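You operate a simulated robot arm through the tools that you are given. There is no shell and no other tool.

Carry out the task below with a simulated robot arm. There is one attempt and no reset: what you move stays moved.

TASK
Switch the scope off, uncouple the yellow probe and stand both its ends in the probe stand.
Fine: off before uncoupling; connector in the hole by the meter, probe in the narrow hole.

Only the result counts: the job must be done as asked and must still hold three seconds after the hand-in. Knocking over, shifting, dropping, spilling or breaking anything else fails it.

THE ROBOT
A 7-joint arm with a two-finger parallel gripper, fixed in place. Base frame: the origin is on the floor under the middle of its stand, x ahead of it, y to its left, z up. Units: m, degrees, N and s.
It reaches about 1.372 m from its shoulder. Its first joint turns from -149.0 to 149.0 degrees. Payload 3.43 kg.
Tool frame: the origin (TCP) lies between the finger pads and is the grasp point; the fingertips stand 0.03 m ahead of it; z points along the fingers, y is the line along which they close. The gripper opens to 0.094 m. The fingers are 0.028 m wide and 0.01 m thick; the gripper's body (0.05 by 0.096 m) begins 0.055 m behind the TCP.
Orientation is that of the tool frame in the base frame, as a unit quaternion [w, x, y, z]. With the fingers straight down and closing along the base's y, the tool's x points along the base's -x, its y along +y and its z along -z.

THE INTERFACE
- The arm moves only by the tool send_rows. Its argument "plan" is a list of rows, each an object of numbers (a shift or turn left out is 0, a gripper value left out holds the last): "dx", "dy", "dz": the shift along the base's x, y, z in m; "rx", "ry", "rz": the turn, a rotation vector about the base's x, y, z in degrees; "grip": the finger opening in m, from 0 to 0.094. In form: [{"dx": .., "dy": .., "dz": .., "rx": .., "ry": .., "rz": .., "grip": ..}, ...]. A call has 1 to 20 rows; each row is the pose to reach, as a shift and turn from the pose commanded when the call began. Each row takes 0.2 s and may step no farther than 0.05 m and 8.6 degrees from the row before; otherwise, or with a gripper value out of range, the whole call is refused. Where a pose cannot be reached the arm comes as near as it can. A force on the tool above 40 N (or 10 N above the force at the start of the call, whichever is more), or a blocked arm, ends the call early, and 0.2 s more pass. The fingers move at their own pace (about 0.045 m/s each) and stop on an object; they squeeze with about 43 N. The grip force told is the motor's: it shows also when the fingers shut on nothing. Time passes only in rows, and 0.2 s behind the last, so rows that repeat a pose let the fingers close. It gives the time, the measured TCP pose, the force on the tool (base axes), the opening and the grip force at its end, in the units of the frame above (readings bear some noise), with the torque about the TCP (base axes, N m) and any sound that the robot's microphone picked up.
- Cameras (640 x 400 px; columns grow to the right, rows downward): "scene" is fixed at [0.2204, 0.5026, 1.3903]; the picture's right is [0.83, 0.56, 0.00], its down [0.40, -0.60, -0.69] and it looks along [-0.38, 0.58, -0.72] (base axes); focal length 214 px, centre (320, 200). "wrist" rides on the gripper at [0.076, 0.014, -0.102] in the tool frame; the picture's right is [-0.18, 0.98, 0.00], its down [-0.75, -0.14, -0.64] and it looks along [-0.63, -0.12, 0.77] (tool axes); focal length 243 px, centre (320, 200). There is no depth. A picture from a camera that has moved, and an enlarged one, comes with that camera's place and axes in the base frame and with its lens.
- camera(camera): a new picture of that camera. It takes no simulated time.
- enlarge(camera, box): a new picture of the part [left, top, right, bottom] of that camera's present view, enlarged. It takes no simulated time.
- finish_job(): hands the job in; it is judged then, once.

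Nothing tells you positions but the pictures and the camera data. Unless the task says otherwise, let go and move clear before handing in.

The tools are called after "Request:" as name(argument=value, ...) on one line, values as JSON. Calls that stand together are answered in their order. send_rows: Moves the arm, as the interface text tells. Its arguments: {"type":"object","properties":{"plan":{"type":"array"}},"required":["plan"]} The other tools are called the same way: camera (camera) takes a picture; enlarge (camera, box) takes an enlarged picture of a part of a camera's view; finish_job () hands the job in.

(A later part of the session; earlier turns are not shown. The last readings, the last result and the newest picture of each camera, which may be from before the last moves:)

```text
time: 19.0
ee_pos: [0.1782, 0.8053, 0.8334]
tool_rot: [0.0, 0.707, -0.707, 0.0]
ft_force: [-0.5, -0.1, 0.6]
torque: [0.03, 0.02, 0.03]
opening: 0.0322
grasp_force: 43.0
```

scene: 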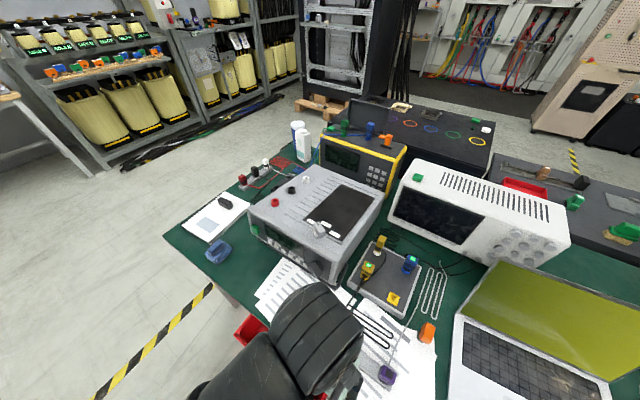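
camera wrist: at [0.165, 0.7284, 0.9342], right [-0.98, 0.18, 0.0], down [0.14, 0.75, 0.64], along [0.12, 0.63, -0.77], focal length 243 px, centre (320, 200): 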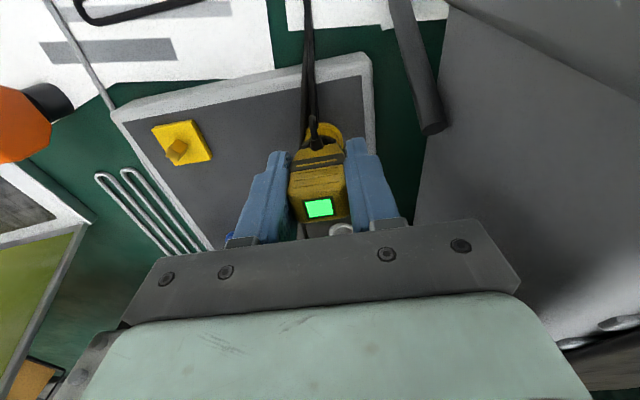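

Request:
enlarge(camera="wrist", box=[280, 100, 380, 240])

Request:
enlarge(camera="scene", box=[340, 230, 410, 300])

```text
2.86 times, centred on (330, 170) of wrist
camera zoom: at [0.1643, 0.7292, 0.9368], right [-0.98, 0.18, 0.0], down [0.14, 0.75, 0.64], along [0.12, 0.63, -0.77], focal length 693 px, centre (291, 286)
```

zoom: 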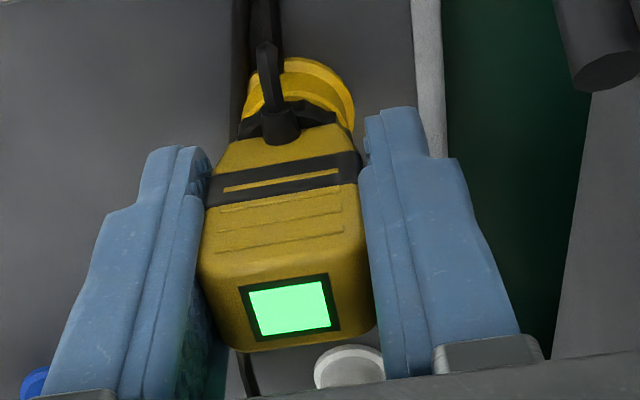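

```text
5.71 times, centred on (375, 265) of scene
camera zoom: at [0.2204, 0.5026, 1.3903], right [0.83, 0.56, 0.0], down [0.4, -0.6, -0.69], along [-0.38, 0.58, -0.72], focal length 1226 px, centre (6, -171)
```

zoom: 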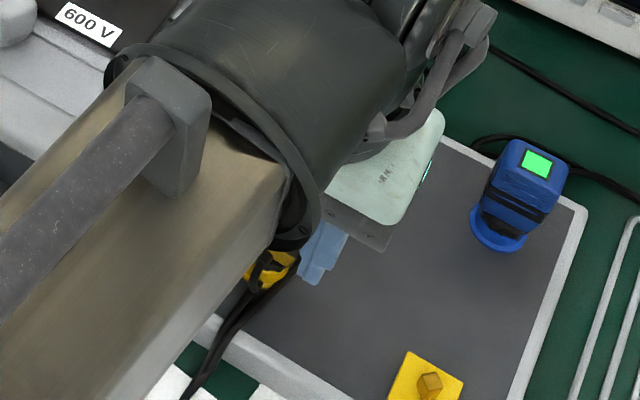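

Force stays near zero and the collar seems to be rising out of the socket. I'll continue pulling gently.

Request:
send_rows(plan=[{"dz": 0.002, "grip": 0}, {"dz": 0.004, "grip": 0}, {"dz": 0.005, "grip": 0}])

Request:
enlarge(camera="wrist", box=[280, 100, 380, 240])

```text
time: 19.8
ee_pos: [0.1795, 0.8058, 0.8393]
tool_rot: [0.0, 0.707, -0.707, 0.0]
ft_force: [-2.1, -1.0, -1.5]
torque: [-0.07, 0.09, 0.03]
opening: 0.0317
grasp_force: 43.3
```

```text
2.86 times, centred on (330, 170) of wrist
camera zoom: at [0.1649, 0.7292, 0.9425], right [-0.98, 0.18, 0.0], down [0.14, 0.75, 0.64], along [0.12, 0.63, -0.77], focal length 693 px, centre (291, 286)
```

zoom: 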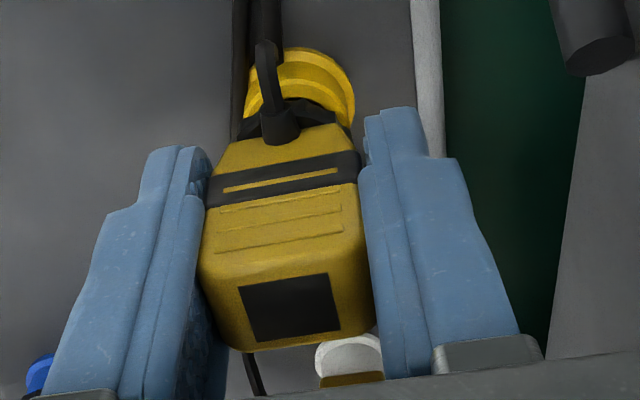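

The window went dark, so the connector is uncoupled, and the force stays small. I'll keep lifting it out.

Request:
send_rows(plan=[{"dz": 0.005, "grip": 0}, {"dz": 0.01, "grip": 0}, {"dz": 0.016, "grip": 0}, {"dz": 0.022, "grip": 0}, {"dz": 0.03, "grip": 0}])

Request:
camera(camera="wrist")

Request:
enlarge(camera="wrist", box=[270, 80, 390, 240])

Request:
enlarge(camera="scene", box=[300, 220, 440, 360])

```text
time: 21.0
ee_pos: [0.179, 0.806, 0.8708]
tool_rot: [0.0, 0.707, -0.707, 0.0]
ft_force: [-0.4, 1.5, -0.1]
torque: [0.03, 0.01, -0.01]
opening: 0.031
grasp_force: 43.2
```

```text
taken
camera wrist: at [0.1648, 0.7289, 0.9732], right [-0.98, 0.18, 0.0], down [0.14, 0.75, 0.64], along [0.12, 0.63, -0.77], focal length 243 px, centre (320, 200)
```

wrist: 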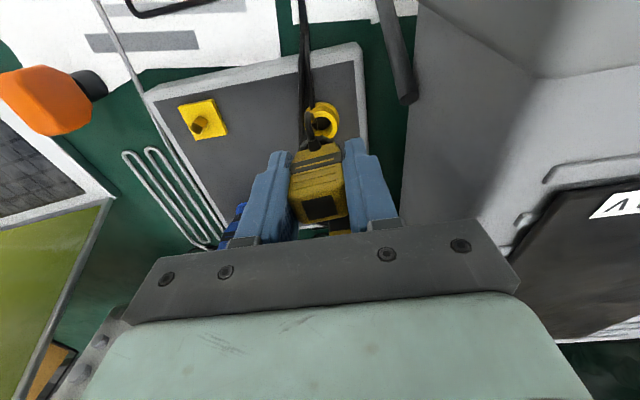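

```text
2.50 times, centred on (330, 160) of wrist
camera zoom: at [0.1648, 0.7289, 0.9732], right [-0.98, 0.18, 0.0], down [0.14, 0.75, 0.64], along [0.12, 0.63, -0.77], focal length 606 px, centre (295, 300)
```

zoom: 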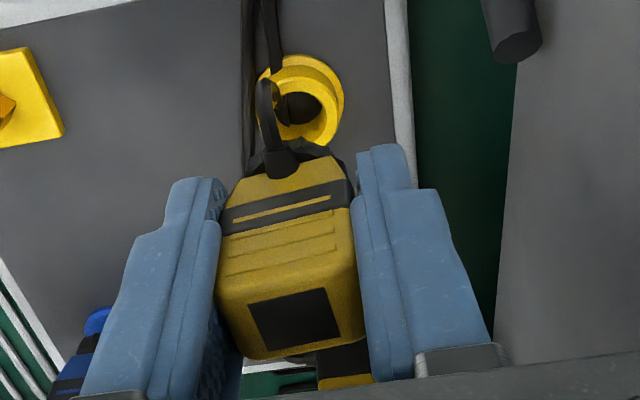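

```text
2.86 times, centred on (370, 290) of scene
camera zoom: at [0.2204, 0.5026, 1.3903], right [0.83, 0.56, 0.0], down [0.4, -0.6, -0.69], along [-0.38, 0.58, -0.72], focal length 613 px, centre (177, -57)
```

zoom: 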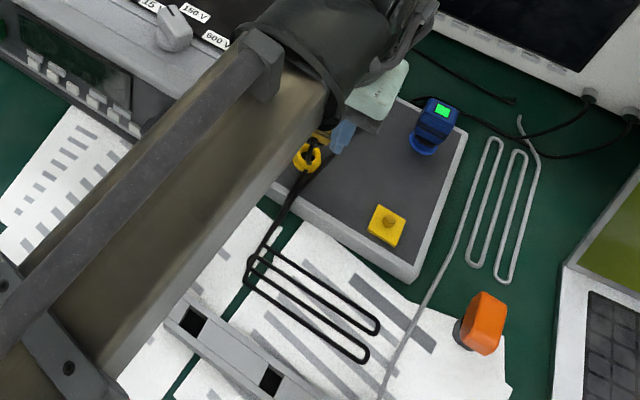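

The connector is out of its socket with its window dark, and the scene shows the cable following it. I'll lift higher and carry it toward the stand, then look at its underside peg.

Request:
send_rows(plan=[{"dz": 0.03, "grip": 0}, {"dz": 0.06, "grip": 0}, {"dz": 0.07, "dy": -0.03, "dx": -0.004, "grip": 0}, {"dz": 0.07, "dy": -0.065, "dx": -0.008, "grip": 0}, {"dz": 0.07, "dy": -0.1, "dx": -0.012, "grip": 0}, {"dz": 0.07, "dy": -0.135, "dx": -0.016, "grip": 0}, {"dz": 0.07, "dy": -0.165, "dx": -0.02, "grip": 0}, {"dz": 0.07, "dy": -0.186, "dx": -0.0205, "grip": 0}, {"dz": 0.07, "dy": -0.186, "dx": -0.0205, "grip": 0}])

Request:
camera(camera="wrist")

Request:
enlarge(camera="wrist", box=[240, 60, 400, 220])

Request:
camera(camera="scene")

```text
time: 23.0
ee_pos: [0.1568, 0.6187, 0.9396]
tool_rot: [-0.001, -0.707, 0.707, 0.0]
ft_force: [0.4, 0.2, -0.1]
torque: [-0.02, -0.04, 0.0]
opening: 0.0308
grasp_force: 43.5
```

```text
taken
camera wrist: at [0.1438, 0.5425, 1.0427], right [-0.98, 0.18, 0.0], down [0.14, 0.75, 0.64], along [0.12, 0.63, -0.77], focal length 243 px, centre (320, 200)
```

wrist: 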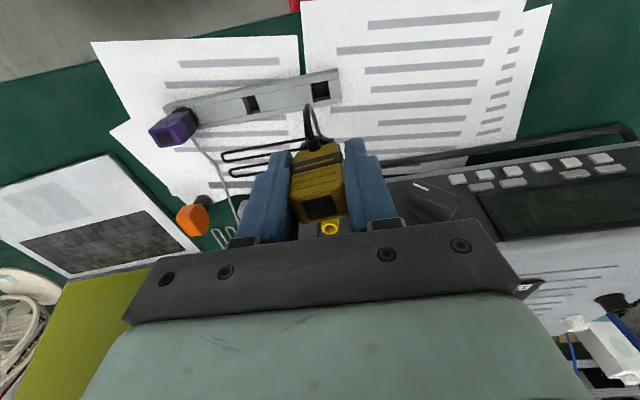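

```text
2.50 times, centred on (320, 140) of wrist
camera zoom: at [0.1438, 0.5425, 1.0427], right [-0.98, 0.18, 0.0], down [0.14, 0.75, 0.64], along [0.12, 0.63, -0.77], focal length 606 px, centre (320, 350)
```

zoom: 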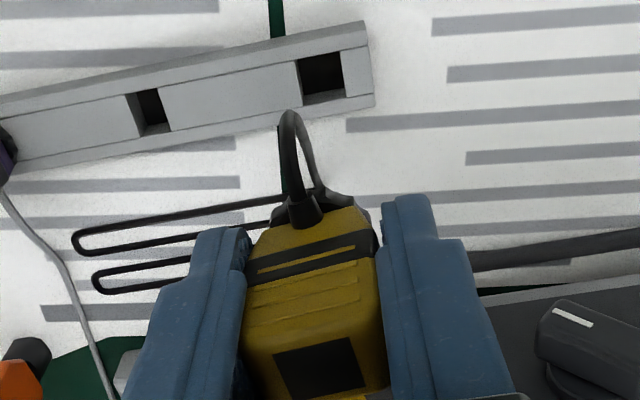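

```text
taken
```

scene: 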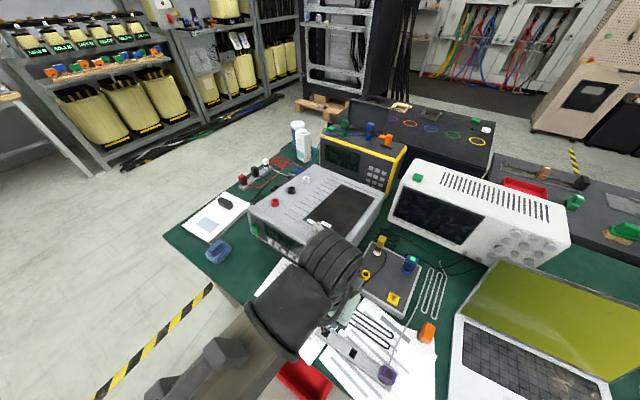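

Request:
enlarge(camera="wrist", box=[290, 90, 350, 170])

Request:
enlarge(camera="scene", box=[310, 270, 400, 360])

```text
5.00 times, centred on (320, 130) of wrist
camera zoom: at [0.1438, 0.5425, 1.0427], right [-0.98, 0.18, 0.0], down [0.14, 0.75, 0.64], along [0.12, 0.63, -0.77], focal length 1213 px, centre (320, 550)
```

zoom: 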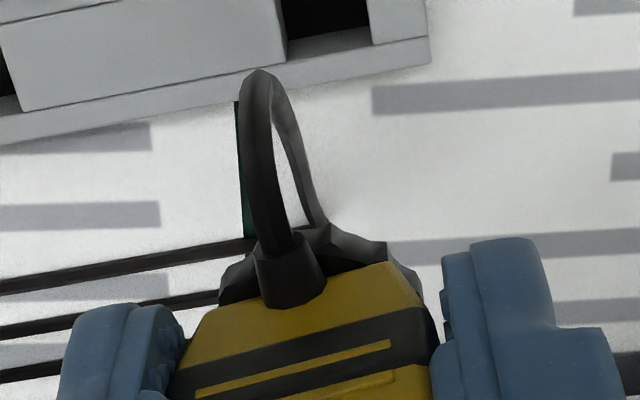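

```text
4.44 times, centred on (355, 315) of scene
camera zoom: at [0.2204, 0.5026, 1.3903], right [0.83, 0.56, 0.0], down [0.4, -0.6, -0.69], along [-0.38, 0.58, -0.72], focal length 953 px, centre (164, -311)
```

zoom: 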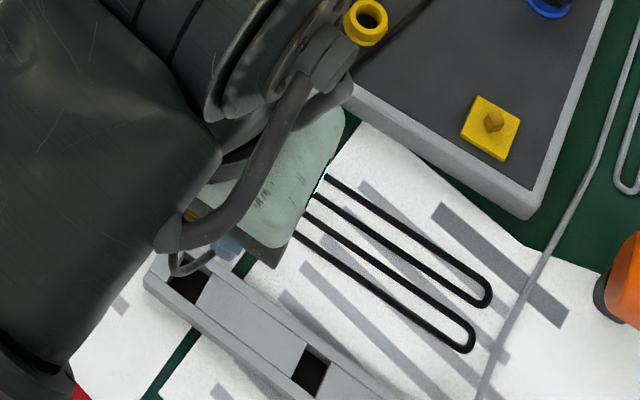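

The connector has a knurled collar at its base, about 26 mm across, that should rest on the stand while the short peg enters the hole. I'll measure the hole position precisely from here.

Request:
enlarge(camera="wrist", box=[230, 65, 350, 125])

Request:
enlarge(camera="wrist", box=[300, 70, 350, 110])

Request:
enlarge(camera="wrist", box=[140, 75, 240, 155])

```text
5.33 times, centred on (290, 95) of wrist
camera zoom: at [0.1438, 0.5425, 1.0427], right [-0.98, 0.18, 0.0], down [0.14, 0.75, 0.64], along [0.12, 0.63, -0.77], focal length 1294 px, centre (480, 760)
```

zoom: 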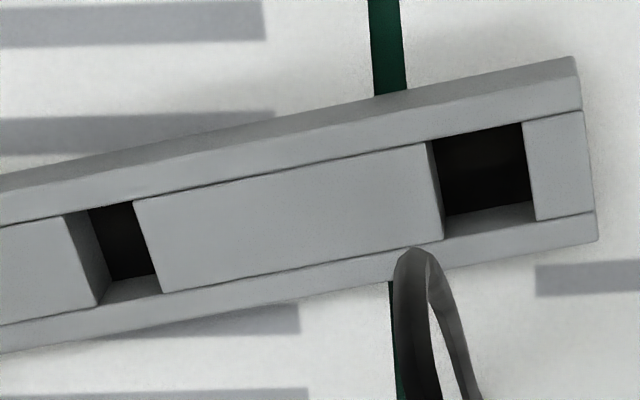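

```text
10.00 times, centred on (325, 90) of wrist
camera zoom: at [0.1438, 0.5425, 1.0427], right [-0.98, 0.18, 0.0], down [0.14, 0.75, 0.64], along [0.12, 0.63, -0.77], focal length 2426 px, centre (270, 1300)
```

zoom: 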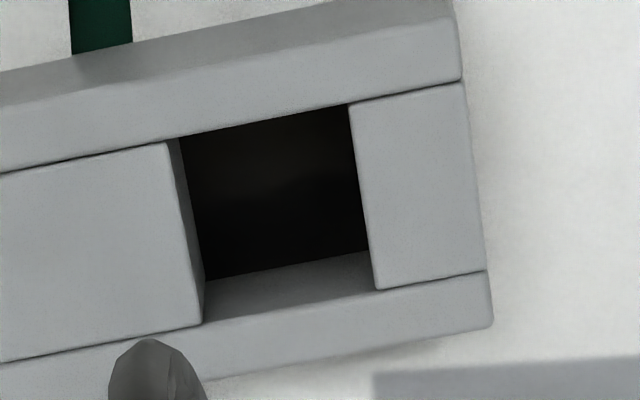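

```text
5.00 times, centred on (190, 115) of wrist
camera zoom: at [0.1438, 0.5425, 1.0427], right [-0.98, 0.18, 0.0], down [0.14, 0.75, 0.64], along [0.12, 0.63, -0.77], focal length 1213 px, centre (970, 625)
```

zoom: 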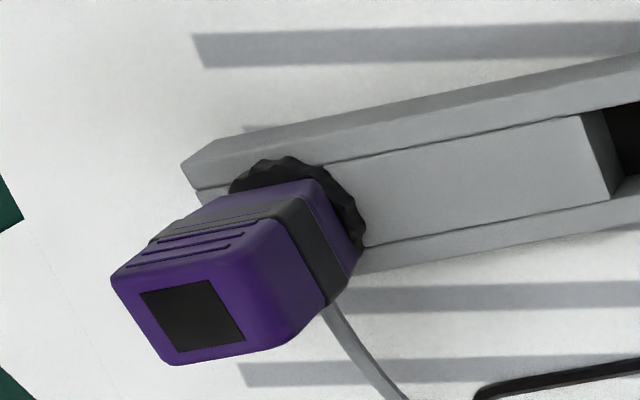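

Hole 1 spans x 0.148–0.1675 and y 0.6105–0.6297, centred at (0.1576, 0.620), and the connector is centred on the TCP. I'll align and descend partway to check.

Request:
send_rows(plan=[{"dy": 0.0012, "dz": -0.03, "grip": 0}, {"dy": 0.0012, "dz": -0.06, "grip": 0}, {"dy": 0.0012, "dz": -0.08, "grip": 0}, {"dy": 0.0012, "dz": -0.09, "grip": 0}])

Request:
camera(camera="wrist")

Request:
enlarge(camera="wrist", box=[260, 70, 380, 170])

Request:
enlarge(camera="scene", box=[300, 290, 390, 380])

```text
time: 24.0
ee_pos: [0.1561, 0.6191, 0.8472]
tool_rot: [-0.001, -0.707, 0.707, -0.001]
ft_force: [0.1, -0.4, -0.6]
torque: [0.0, 0.02, 0.01]
opening: 0.031
grasp_force: 43.1
```

```text
taken
camera wrist: at [0.1433, 0.5434, 0.9513], right [-0.98, 0.18, 0.0], down [0.14, 0.75, 0.64], along [0.12, 0.63, -0.77], focal length 243 px, centre (320, 200)
```

wrist: 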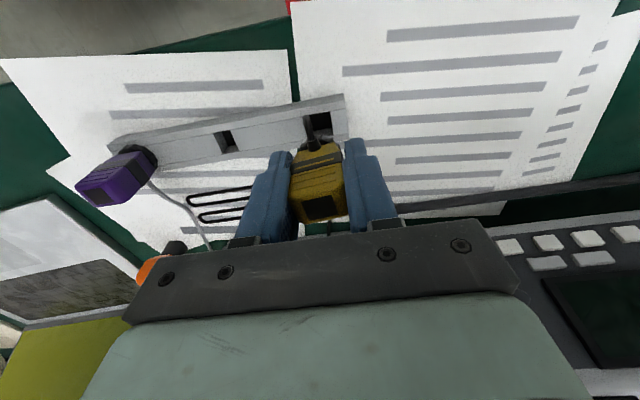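

```text
4.00 times, centred on (320, 120) of wrist
camera zoom: at [0.1433, 0.5434, 0.9513], right [-0.98, 0.18, 0.0], down [0.14, 0.75, 0.64], along [0.12, 0.63, -0.77], focal length 970 px, centre (320, 520)
```

zoom: 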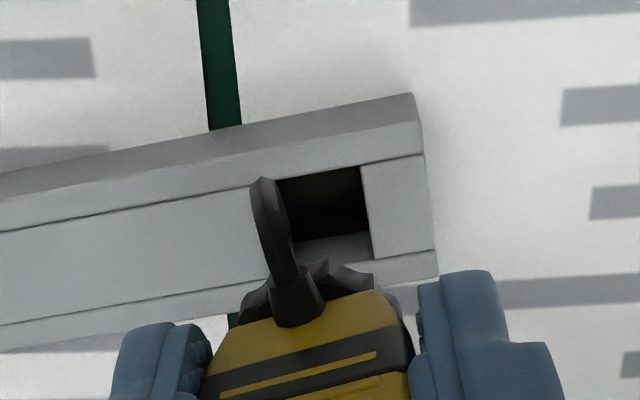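

```text
4.44 times, centred on (345, 335) of scene
camera zoom: at [0.2204, 0.5026, 1.3903], right [0.83, 0.56, 0.0], down [0.4, -0.6, -0.69], along [-0.38, 0.58, -0.72], focal length 953 px, centre (209, -400)
```

zoom: 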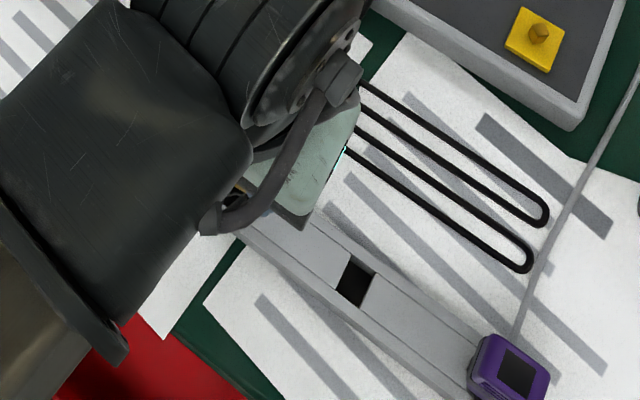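

The hole centre re-measures at (0.1578, 0.6204), within about a millimetre of the TCP. I'll make a small correction and descend slowly.

Request:
send_rows(plan=[{"dx": 0.0006, "dy": 0.001, "dz": -0.01, "grip": 0}, {"dx": 0.0006, "dy": 0.001, "dz": -0.02, "grip": 0}, {"dx": 0.0006, "dy": 0.001, "dz": -0.025, "grip": 0}, {"dx": 0.0006, "dy": 0.001, "dz": -0.028, "grip": 0}])

Request:
camera(camera="wrist")

Request:
enlarge(camera="wrist", box=[260, 90, 380, 190])

```text
time: 25.0
ee_pos: [0.1583, 0.6224, 0.8211]
tool_rot: [0.0, -0.707, 0.708, 0.0]
ft_force: [-1.4, 0.0, 0.3]
torque: [-0.02, 0.0, -0.03]
opening: 0.0309
grasp_force: 43.0
```

```text
taken
camera wrist: at [0.1448, 0.5454, 0.9246], right [-0.98, 0.18, 0.0], down [0.14, 0.75, 0.64], along [0.12, 0.63, -0.77], focal length 243 px, centre (320, 200)
```

wrist: 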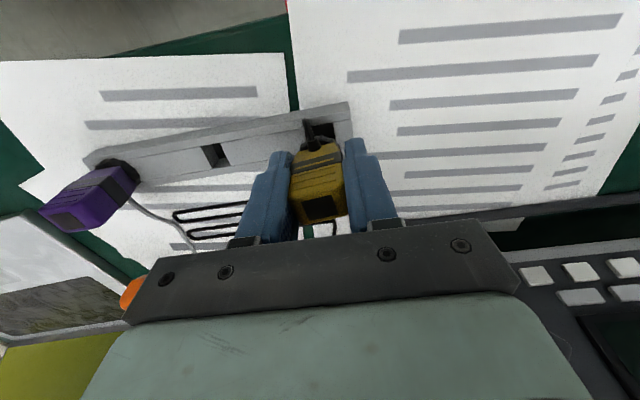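

```text
4.00 times, centred on (320, 140) of wrist
camera zoom: at [0.1448, 0.5454, 0.9246], right [-0.98, 0.18, 0.0], down [0.14, 0.75, 0.64], along [0.12, 0.63, -0.77], focal length 970 px, centre (320, 440)
```

zoom: 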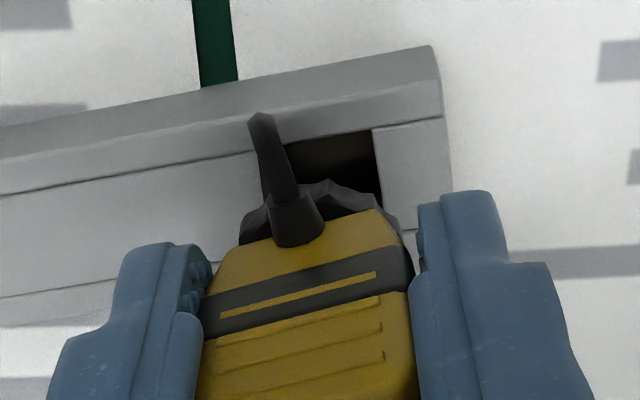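

Request:
send_rows(plan=[{"dx": -0.0007, "dy": -0.0006, "dz": -0.003, "grip": 0}, {"dx": -0.0007, "dy": -0.0006, "dz": -0.006, "grip": 0}, {"dx": -0.0007, "dy": -0.0006, "dz": -0.008, "grip": 0}])

Request:
enlarge(camera="wrist", box=[260, 90, 380, 190])

```text
time: 25.8
ee_pos: [0.1578, 0.6202, 0.814]
tool_rot: [0.0, 0.707, -0.707, 0.0]
ft_force: [0.8, 0.0, 0.4]
torque: [0.05, -0.01, 0.01]
opening: 0.0308
grasp_force: 43.4
```

```text
4.00 times, centred on (320, 140) of wrist
camera zoom: at [0.1442, 0.5442, 0.9163], right [-0.98, 0.18, 0.0], down [0.14, 0.75, 0.64], along [0.12, 0.63, -0.77], focal length 970 px, centre (320, 440)
```

zoom: 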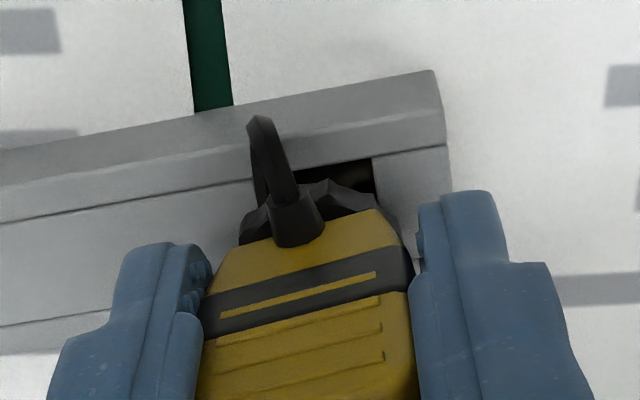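

Request:
send_rows(plan=[{"dz": -0.002, "grip": 0}, {"dz": -0.004, "grip": 0}, {"dz": -0.005, "grip": 0}])

Request:
enlarge(camera="wrist", box=[260, 90, 380, 190])

```text
time: 26.6
ee_pos: [0.1577, 0.6211, 0.8097]
tool_rot: [0.0, -0.707, 0.707, 0.0]
ft_force: [-0.3, 0.9, -0.9]
torque: [0.01, -0.01, 0.0]
opening: 0.0308
grasp_force: 43.5
```

```text
4.00 times, centred on (320, 140) of wrist
camera zoom: at [0.1441, 0.5442, 0.912], right [-0.98, 0.18, 0.0], down [0.14, 0.75, 0.64], along [0.12, 0.63, -0.77], focal length 970 px, centre (320, 440)
```

zoom: 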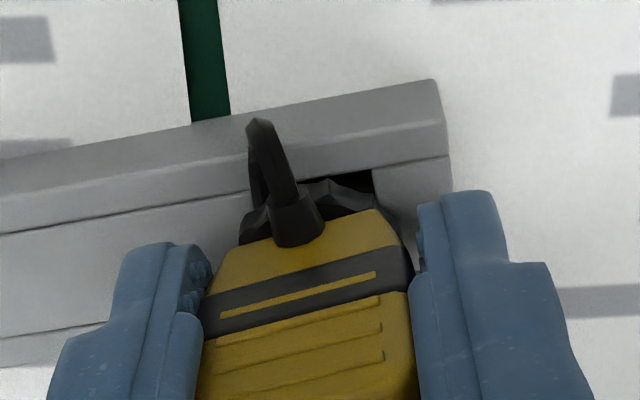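

Request:
send_rows(plan=[{"dz": -0.002, "grip": 0}, {"dz": -0.004, "grip": 0}])

Request:
enlarge(camera="wrist", box=[260, 90, 380, 190])

```text
time: 27.2
ee_pos: [0.1577, 0.6209, 0.8043]
tool_rot: [0.0, -0.707, 0.707, 0.0]
ft_force: [0.6, -1.1, 0.3]
torque: [0.02, 0.01, 0.01]
opening: 0.0306
grasp_force: 43.0
```

```text
4.00 times, centred on (320, 140) of wrist
camera zoom: at [0.1438, 0.5447, 0.9075], right [-0.98, 0.18, 0.0], down [0.14, 0.75, 0.64], along [0.12, 0.63, -0.77], focal length 970 px, centre (320, 440)
```

zoom: 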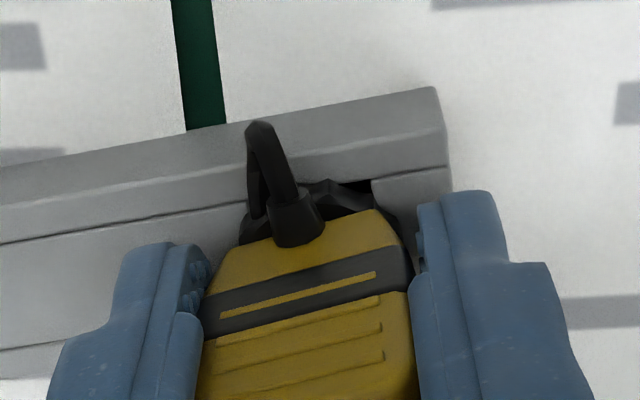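

Request:
send_rows(plan=[{"dz": -0.0015, "grip": 0}, {"dz": -0.003, "grip": 0}])

Request:
enlarge(camera="wrist", box=[260, 90, 380, 240])

```text
time: 27.8
ee_pos: [0.1569, 0.6217, 0.8031]
tool_rot: [-0.001, 0.707, -0.707, -0.001]
ft_force: [-0.7, 2.8, 36.2]
torque: [0.04, 0.02, -0.01]
opening: 0.0312
grasp_force: 42.8
```

```text
2.67 times, centred on (320, 165) of wrist
camera zoom: at [0.1438, 0.5442, 0.9059], right [-0.98, 0.18, 0.0], down [0.14, 0.75, 0.64], along [0.12, 0.63, -0.76], focal length 647 px, centre (320, 293)
```

zoom: 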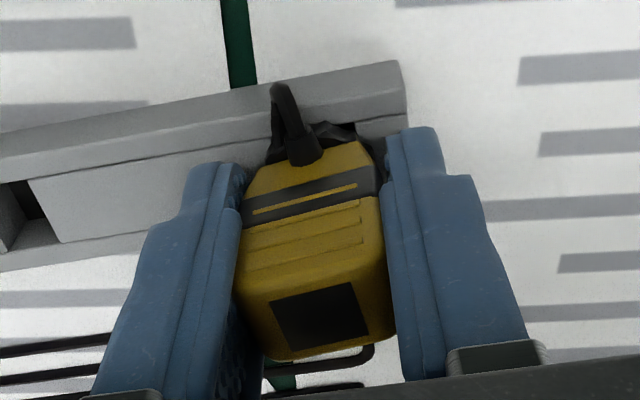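

Contact came at TCP z≈0.8035 with 36 N. That puts the connector's top at z≈0.820, the same as the purple plug standing in its hole, so it is fully seated. I'll relieve the pressing force, then open.

Request:
send_rows(plan=[{"dz": 0.002, "grip": 0}, {"dz": 0.0025, "grip": 0}, {"dz": 0.0025, "grip": 0.04}, {"dz": 0.0025, "grip": 0.05}, {"dz": 0.0025, "grip": 0.05}])

Request:
enlarge(camera="wrist", box=[260, 90, 380, 240])

```text
time: 29.0
ee_pos: [0.1569, 0.6206, 0.8045]
tool_rot: [-0.001, 0.707, -0.707, 0.0]
ft_force: [-0.4, -0.2, 0.0]
torque: [0.01, -0.01, -0.02]
opening: 0.05
grasp_force: 0.0
```

```text
2.67 times, centred on (320, 165) of wrist
camera zoom: at [0.1439, 0.5442, 0.9072], right [-0.98, 0.18, 0.0], down [0.14, 0.75, 0.64], along [0.12, 0.63, -0.77], focal length 647 px, centre (320, 293)
```

zoom: 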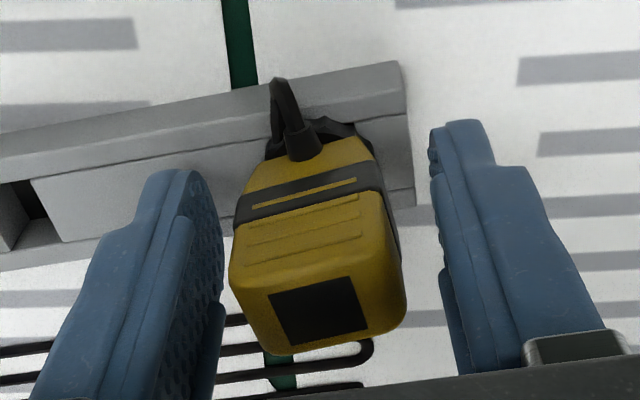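

Released; the connector stands in the hole by the meter. I'll lift straight up and check it, then go over to the probe end.

Request:
send_rows(plan=[{"dz": 0.02, "grip": 0.055}, {"dz": 0.05, "grip": 0.055}, {"dz": 0.09, "grip": 0.055}, {"dz": 0.13, "grip": 0.055}, {"dz": 0.15, "grip": 0.055}, {"dz": 0.15, "grip": 0.055}])

Request:
camera(camera="wrist")

Request:
enlarge(camera="wrist", box=[240, 70, 360, 170])

Request:
camera(camera="scene")

```text
time: 30.4
ee_pos: [0.1557, 0.6214, 0.9543]
tool_rot: [0.0, 0.707, -0.707, 0.0]
ft_force: [-0.3, 0.2, 0.1]
torque: [-0.02, 0.0, -0.01]
opening: 0.055
grasp_force: 0.0
```

```text
taken
camera wrist: at [0.1428, 0.5446, 1.0577], right [-0.98, 0.18, 0.0], down [0.14, 0.75, 0.64], along [0.12, 0.63, -0.77], focal length 243 px, centre (320, 200)
```

wrist: 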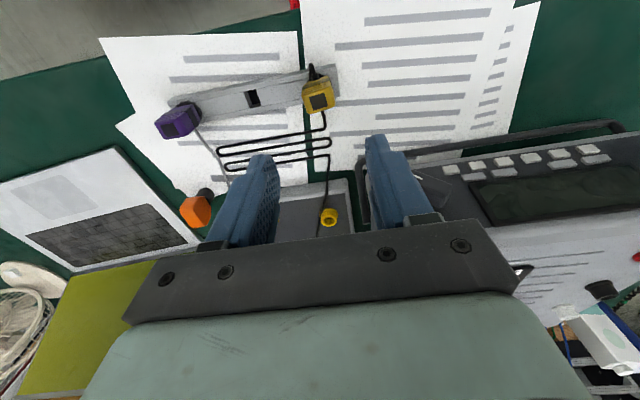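

```text
4.00 times, centred on (300, 120) of wrist
camera zoom: at [0.1428, 0.5446, 1.0577], right [-0.98, 0.18, 0.0], down [0.14, 0.75, 0.64], along [0.12, 0.63, -0.77], focal length 970 px, centre (400, 520)
```

zoom: 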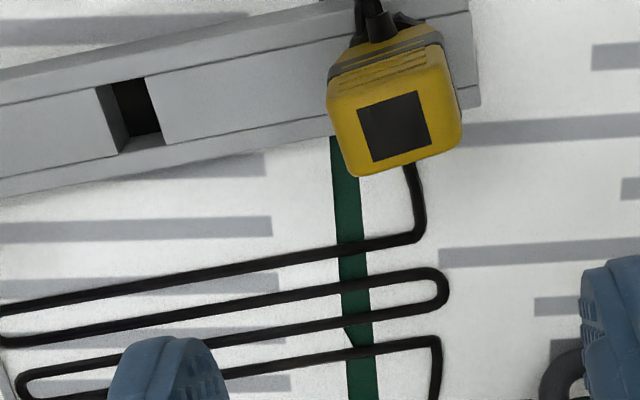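

```text
taken
```

scene: 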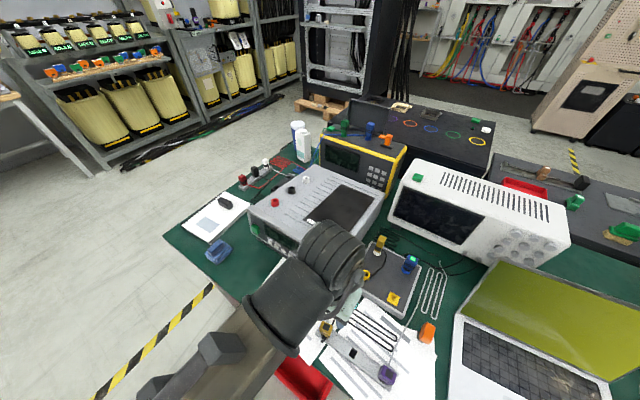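

The connector stands upright with its top at about (0.158, 0.619, 0.82). Now I'll move over to the probe, still gripping across x.

Request:
send_rows(plan=[{"dz": 0.015, "dy": 0.03, "dx": 0.003}, {"dz": 0.015, "dy": 0.07, "dx": 0.006}, {"dz": 0.015, "dy": 0.11, "dx": 0.01}, {"dz": 0.015, "dy": 0.15, "dx": 0.014}, {"dz": 0.015, "dy": 0.19, "dx": 0.018}, {"dz": 0.01, "dy": 0.225, "dx": 0.018}, {"dz": 0.0, "dy": 0.245, "dx": 0.018}, {"dz": 0.0, "dy": 0.245, "dx": 0.018}])

Request:
camera(camera="wrist")

Request:
enlarge(camera="wrist", box=[260, 80, 380, 230])

Request:
enlarge(camera="scene", box=[300, 290, 420, 400])

```text
time: 32.2
ee_pos: [0.1782, 0.8665, 0.9537]
tool_rot: [0.0, 0.707, -0.707, 0.0]
ft_force: [0.1, -0.1, -0.2]
torque: [0.0, 0.0, -0.01]
opening: 0.0549
grasp_force: 0.1
```

```text
taken
camera wrist: at [0.1637, 0.7899, 1.057], right [-0.98, 0.18, 0.0], down [0.14, 0.75, 0.64], along [0.12, 0.63, -0.77], focal length 243 px, centre (320, 200)
```

wrist: 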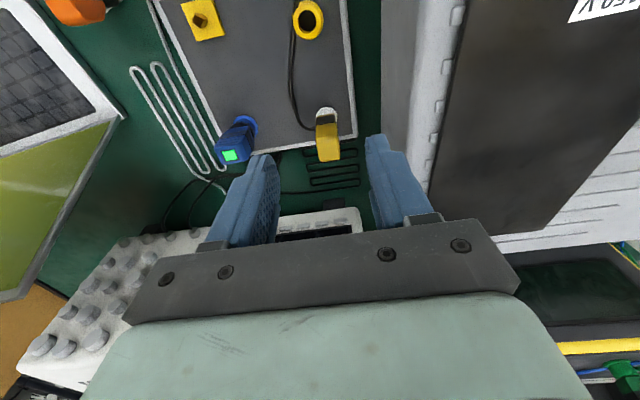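

```text
2.67 times, centred on (320, 155) of wrist
camera zoom: at [0.1637, 0.7899, 1.057], right [-0.98, 0.18, 0.0], down [0.14, 0.75, 0.64], along [0.12, 0.63, -0.77], focal length 647 px, centre (320, 320)
```

zoom: 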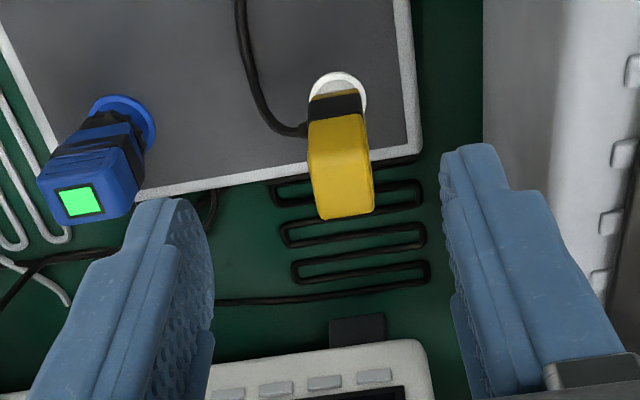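

```text
3.64 times, centred on (360, 345) of scene
camera zoom: at [0.2204, 0.5026, 1.3903], right [0.83, 0.56, 0.0], down [0.4, -0.6, -0.69], along [-0.38, 0.58, -0.72], focal length 780 px, centre (174, -327)
```

zoom: 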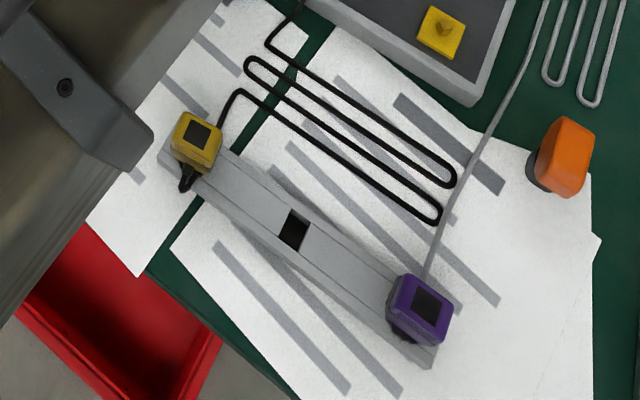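

Request:
enlarge(camera="wrist", box=[300, 95, 360, 170])

Request:
enlarge(camera="scene", box=[360, 225, 400, 265])

```text
5.33 times, centred on (330, 132) of wrist
camera zoom: at [0.1637, 0.7899, 1.057], right [-0.98, 0.18, 0.0], down [0.14, 0.75, 0.64], along [0.12, 0.63, -0.77], focal length 1294 px, centre (267, 560)
```

zoom: 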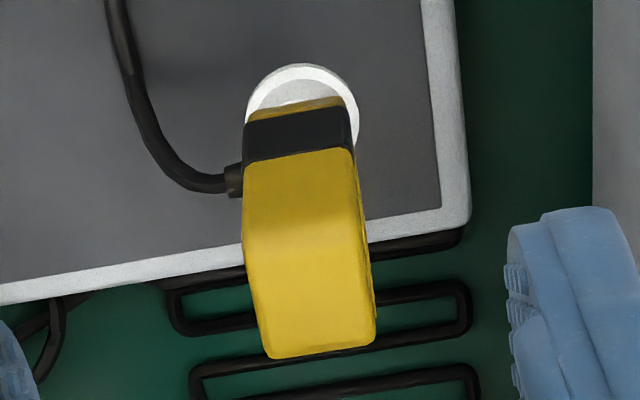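

```text
10.00 times, centred on (380, 245) of scene
camera zoom: at [0.2204, 0.5026, 1.3903], right [0.83, 0.56, 0.0], down [0.4, -0.6, -0.69], along [-0.38, 0.58, -0.72], focal length 2145 px, centre (-280, -250)
```

zoom: 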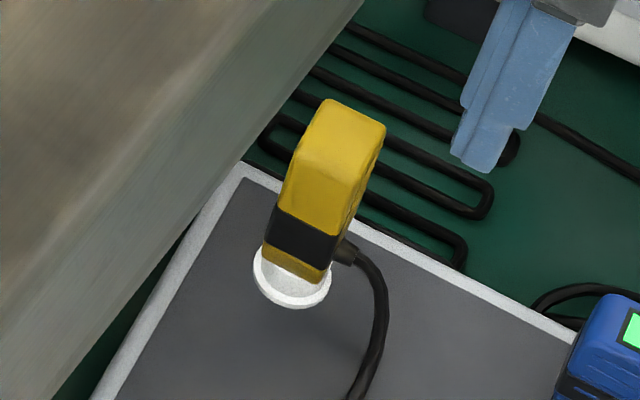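

The probe body is about 20 mm wide in x, centred near (0.1757, 0.894) with its top at 0.863. Its cable boot is on the +x side at z≈0.811, so I'll keep the fingertips above 0.82. Moving over it and descending now.

Request:
send_rows(plan=[{"dx": -0.002, "dy": 0.015, "grip": 0.05}, {"dx": -0.002, "dy": 0.028, "grip": 0.05}, {"dx": -0.002, "dy": 0.028, "dz": -0.03, "grip": 0.05}, {"dx": -0.002, "dy": 0.028, "dz": -0.06, "grip": 0.05}, {"dx": -0.002, "dy": 0.028, "dz": -0.085, "grip": 0.05}, {"dx": -0.002, "dy": 0.028, "dz": -0.1, "grip": 0.05}, {"dx": -0.002, "dy": 0.028, "dz": -0.103, "grip": 0.05}, {"dx": -0.002, "dy": 0.028, "dz": -0.103, "grip": 0.05}])

Request:
camera(camera="wrist")

Request:
enlarge(camera="wrist", box=[260, 90, 380, 240])

Request:
enlarge(camera="scene", box=[350, 215, 420, 275])

```text
time: 34.0
ee_pos: [0.1748, 0.8938, 0.8513]
tool_rot: [0.001, -0.707, 0.707, 0.0]
ft_force: [0.2, -0.2, 0.0]
torque: [-0.01, -0.02, -0.01]
opening: 0.0499
grasp_force: 0.2
```

```text
taken
camera wrist: at [0.1611, 0.8172, 0.9542], right [-0.98, 0.18, 0.0], down [0.14, 0.75, 0.64], along [0.12, 0.63, -0.77], focal length 243 px, centre (320, 200)
```

wrist: 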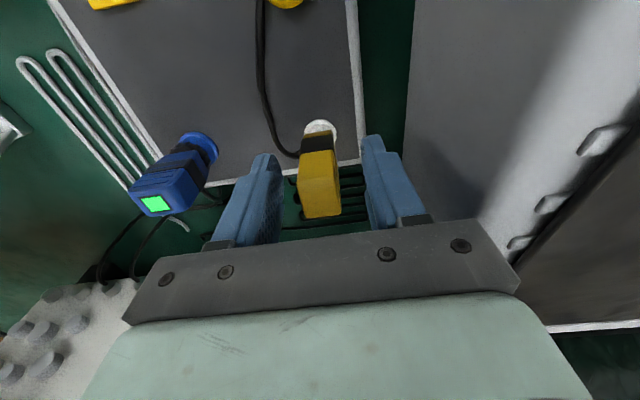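

```text
2.67 times, centred on (320, 165) of wrist
camera zoom: at [0.1611, 0.8172, 0.9542], right [-0.98, 0.18, 0.0], down [0.14, 0.75, 0.64], along [0.12, 0.63, -0.77], focal length 647 px, centre (320, 293)
```

zoom: 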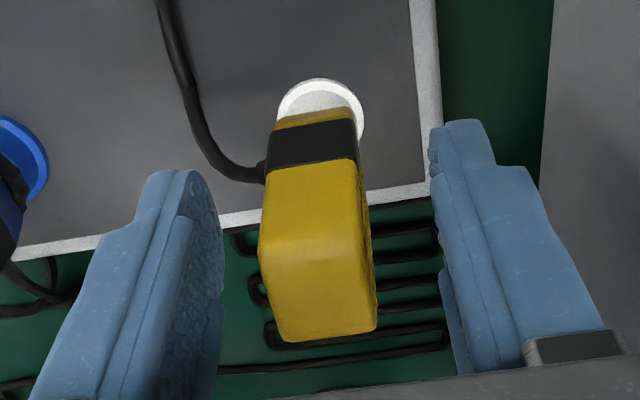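

```text
6.67 times, centred on (385, 245) of scene
camera zoom: at [0.2204, 0.5026, 1.3903], right [0.83, 0.56, 0.0], down [0.4, -0.6, -0.69], along [-0.38, 0.58, -0.72], focal length 1430 px, centre (-113, -100)
```

zoom: 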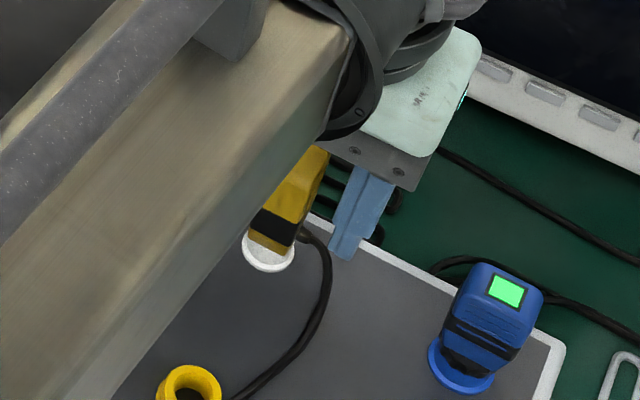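

The probe sits centred between the fingers, which are above its cable boot. Closing.

Request:
send_rows(plan=[{"grip": 0.03}, {"grip": 0.0}, {"grip": 0.0}, {"grip": 0.0}, {"grip": 0.0}])

Request:
enlarge(camera="wrist", box=[260, 90, 380, 240])

```text
time: 35.2
ee_pos: [0.1749, 0.8945, 0.851]
tool_rot: [0.001, 0.707, -0.707, -0.001]
ft_force: [-0.2, -0.3, 1.0]
torque: [0.0, -0.04, 0.02]
opening: 0.0226
grasp_force: 43.3
```

```text
2.67 times, centred on (320, 165) of wrist
camera zoom: at [0.1611, 0.8172, 0.9544], right [-0.98, 0.18, 0.0], down [0.14, 0.75, 0.64], along [0.12, 0.63, -0.77], focal length 647 px, centre (320, 293)
```

zoom: 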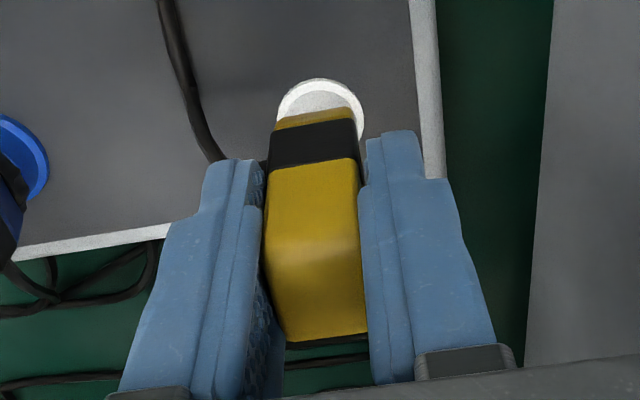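

Gripped at 22.6 mm. I'll pull up gently in small steps.

Request:
send_rows(plan=[{"dz": 0.002, "grip": 0}, {"dz": 0.004, "grip": 0}, {"dz": 0.006, "grip": 0}])

Request:
enlarge(camera="wrist", box=[260, 90, 380, 240])

```text
time: 36.0
ee_pos: [0.1749, 0.8942, 0.8577]
tool_rot: [0.0, -0.707, 0.708, -0.001]
ft_force: [0.2, -0.6, -1.6]
torque: [-0.01, -0.01, 0.01]
opening: 0.0226
grasp_force: 43.2
```

```text
2.67 times, centred on (320, 165) of wrist
camera zoom: at [0.1606, 0.8172, 0.9606], right [-0.98, 0.18, 0.0], down [0.14, 0.75, 0.64], along [0.12, 0.63, -0.77], focal length 647 px, centre (320, 293)
```

zoom: 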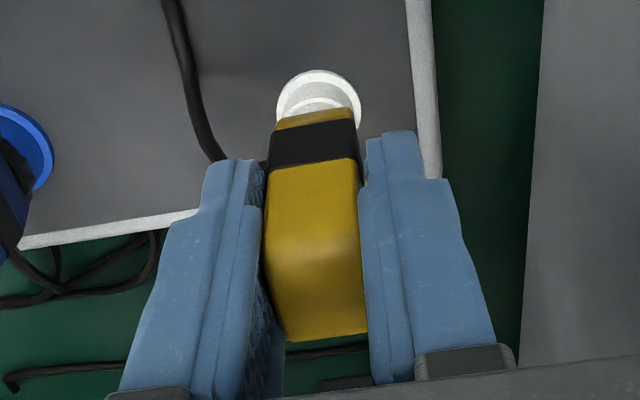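

It is rising freely from the white socket. Continuing the lift.

Request:
send_rows(plan=[{"dz": 0.006, "grip": 0}, {"dz": 0.012, "grip": 0}, {"dz": 0.02, "grip": 0}, {"dz": 0.03, "grip": 0}, {"dz": 0.04, "grip": 0}])

Request:
camera(camera="wrist")

Request:
enlarge(camera="wrist", box=[260, 90, 380, 240])

Request:
enlarge(camera="scene", box=[350, 205, 420, 275])

```text
time: 37.2
ee_pos: [0.1738, 0.8937, 0.8969]
tool_rot: [0.001, 0.707, -0.707, 0.0]
ft_force: [-0.6, 0.8, 0.0]
torque: [0.02, -0.01, -0.01]
opening: 0.0227
grasp_force: 42.7
```

```text
taken
camera wrist: at [0.1598, 0.8165, 1.0002], right [-0.98, 0.18, 0.0], down [0.14, 0.75, 0.64], along [0.12, 0.63, -0.77], focal length 243 px, centre (320, 200)
```

wrist: 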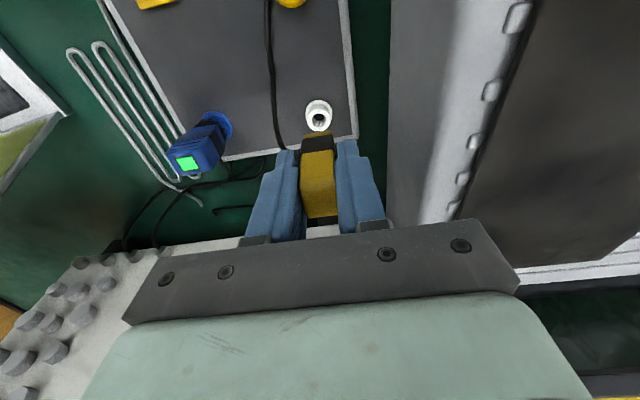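

```text
2.67 times, centred on (320, 165) of wrist
camera zoom: at [0.1598, 0.8165, 1.0002], right [-0.98, 0.18, 0.0], down [0.14, 0.75, 0.64], along [0.12, 0.63, -0.77], focal length 647 px, centre (320, 293)
```

zoom: 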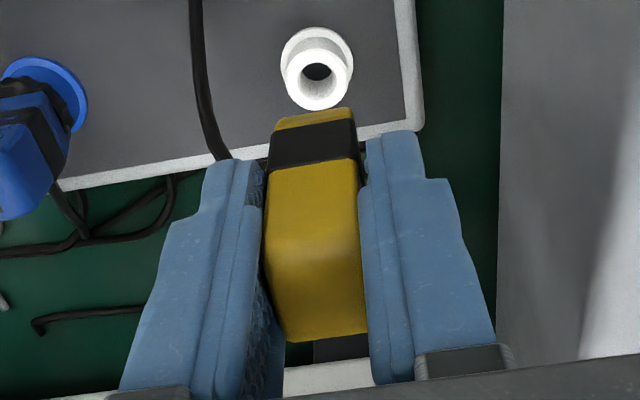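

```text
5.71 times, centred on (385, 240) of scene
camera zoom: at [0.2204, 0.5026, 1.3903], right [0.83, 0.56, 0.0], down [0.4, -0.6, -0.69], along [-0.38, 0.58, -0.72], focal length 1226 px, centre (-51, -29)
```

zoom: 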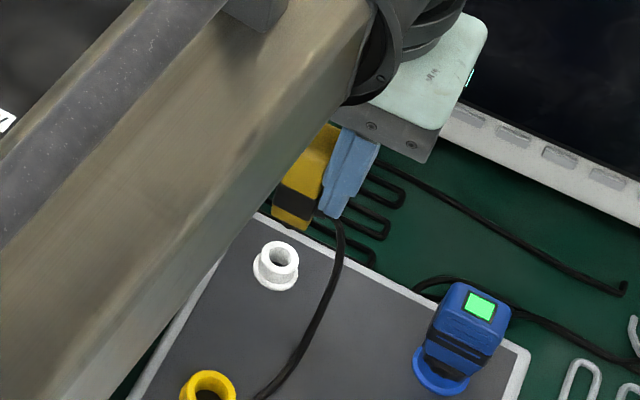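

The probe is out of the white socket. I'll lift to a safe height and carry it to above the narrow hole at (0.236, 0.6206).

Request:
send_rows(plan=[{"dz": 0.025, "grip": 0}, {"dz": 0.05, "dy": -0.01, "grip": 0}, {"dz": 0.055, "dy": -0.045, "dx": 0.01, "grip": 0}, {"dz": 0.055, "dy": -0.085, "dx": 0.02, "grip": 0}, {"dz": 0.055, "dy": -0.125, "dx": 0.03, "grip": 0}, {"dz": 0.055, "dy": -0.165, "dx": 0.04, "grip": 0}, {"dz": 0.055, "dy": -0.205, "dx": 0.05, "grip": 0}, {"dz": 0.055, "dy": -0.245, "dx": 0.058, "grip": 0}, {"dz": 0.055, "dy": -0.273, "dx": 0.061, "grip": 0}, {"dz": 0.055, "dy": -0.273, "dx": 0.061, "grip": 0}])

Request:
camera(camera="wrist")

Request:
enlarge(camera="wrist", box=[260, 70, 380, 170])

Request:
camera(camera="scene")

```text
time: 39.4
ee_pos: [0.2357, 0.6205, 0.9526]
tool_rot: [0.0, 0.707, -0.707, 0.0]
ft_force: [0.3, -0.3, 0.3]
torque: [-0.03, 0.02, -0.01]
opening: 0.0229
grasp_force: 42.8
```

```text
taken
camera wrist: at [0.2229, 0.5439, 1.0555], right [-0.98, 0.18, 0.0], down [0.14, 0.75, 0.64], along [0.12, 0.63, -0.77], focal length 243 px, centre (320, 200)
```

wrist: 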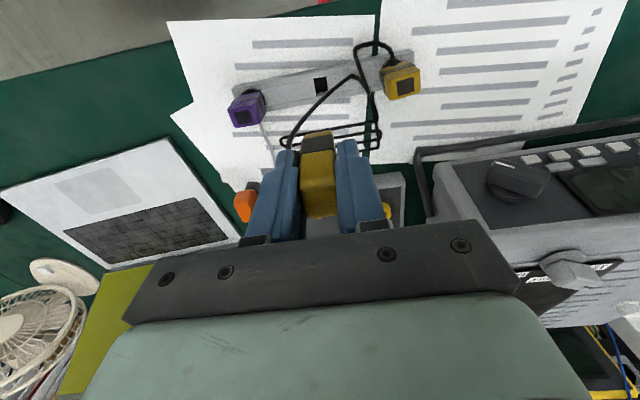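

```text
4.00 times, centred on (320, 120) of wrist
camera zoom: at [0.2229, 0.5439, 1.0555], right [-0.98, 0.18, 0.0], down [0.14, 0.75, 0.64], along [0.12, 0.63, -0.77], focal length 970 px, centre (320, 520)
```

zoom: 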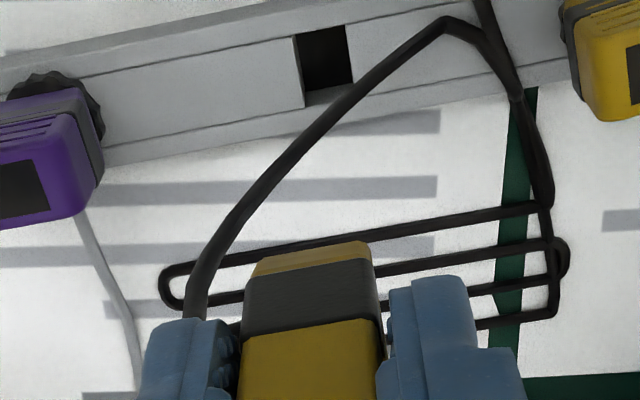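

```text
taken
```

scene: 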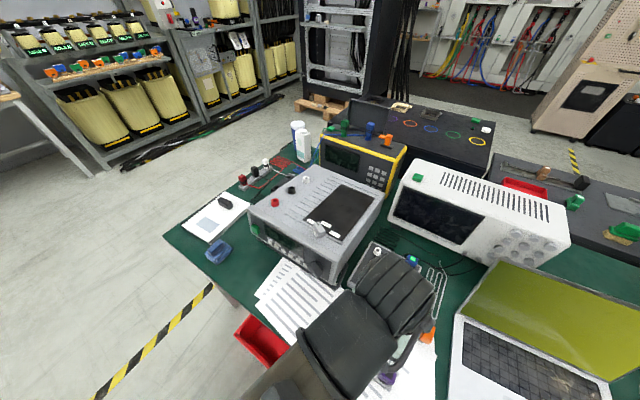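

Request:
enlarge(camera="wrist", box=[296, 65, 346, 105])

Request:
enlarge(camera="wrist", box=[285, 120, 355, 230])

```text
10.00 times, centred on (321, 85) of wrist
camera zoom: at [0.2229, 0.5439, 1.0555], right [-0.98, 0.18, 0.0], down [0.14, 0.75, 0.64], along [0.12, 0.63, -0.77], focal length 2426 px, centre (310, 1350)
```

zoom: 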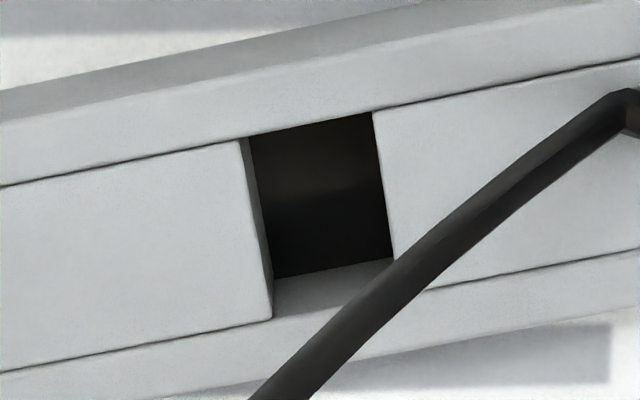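

```text
3.64 times, centred on (320, 175) of wrist
camera zoom: at [0.2229, 0.5439, 1.0555], right [-0.98, 0.18, 0.0], down [0.14, 0.75, 0.64], along [0.12, 0.63, -0.77], focal length 882 px, centre (320, 291)
```

zoom: 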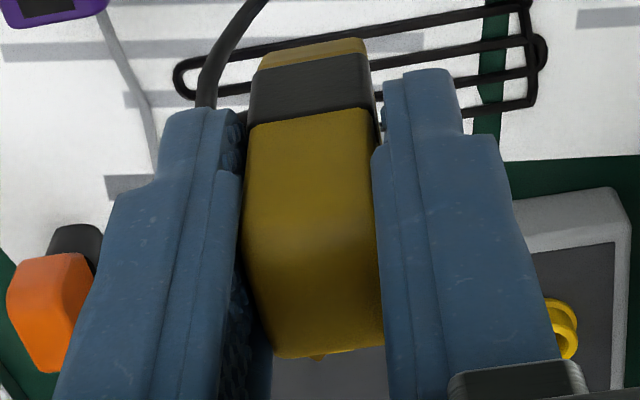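

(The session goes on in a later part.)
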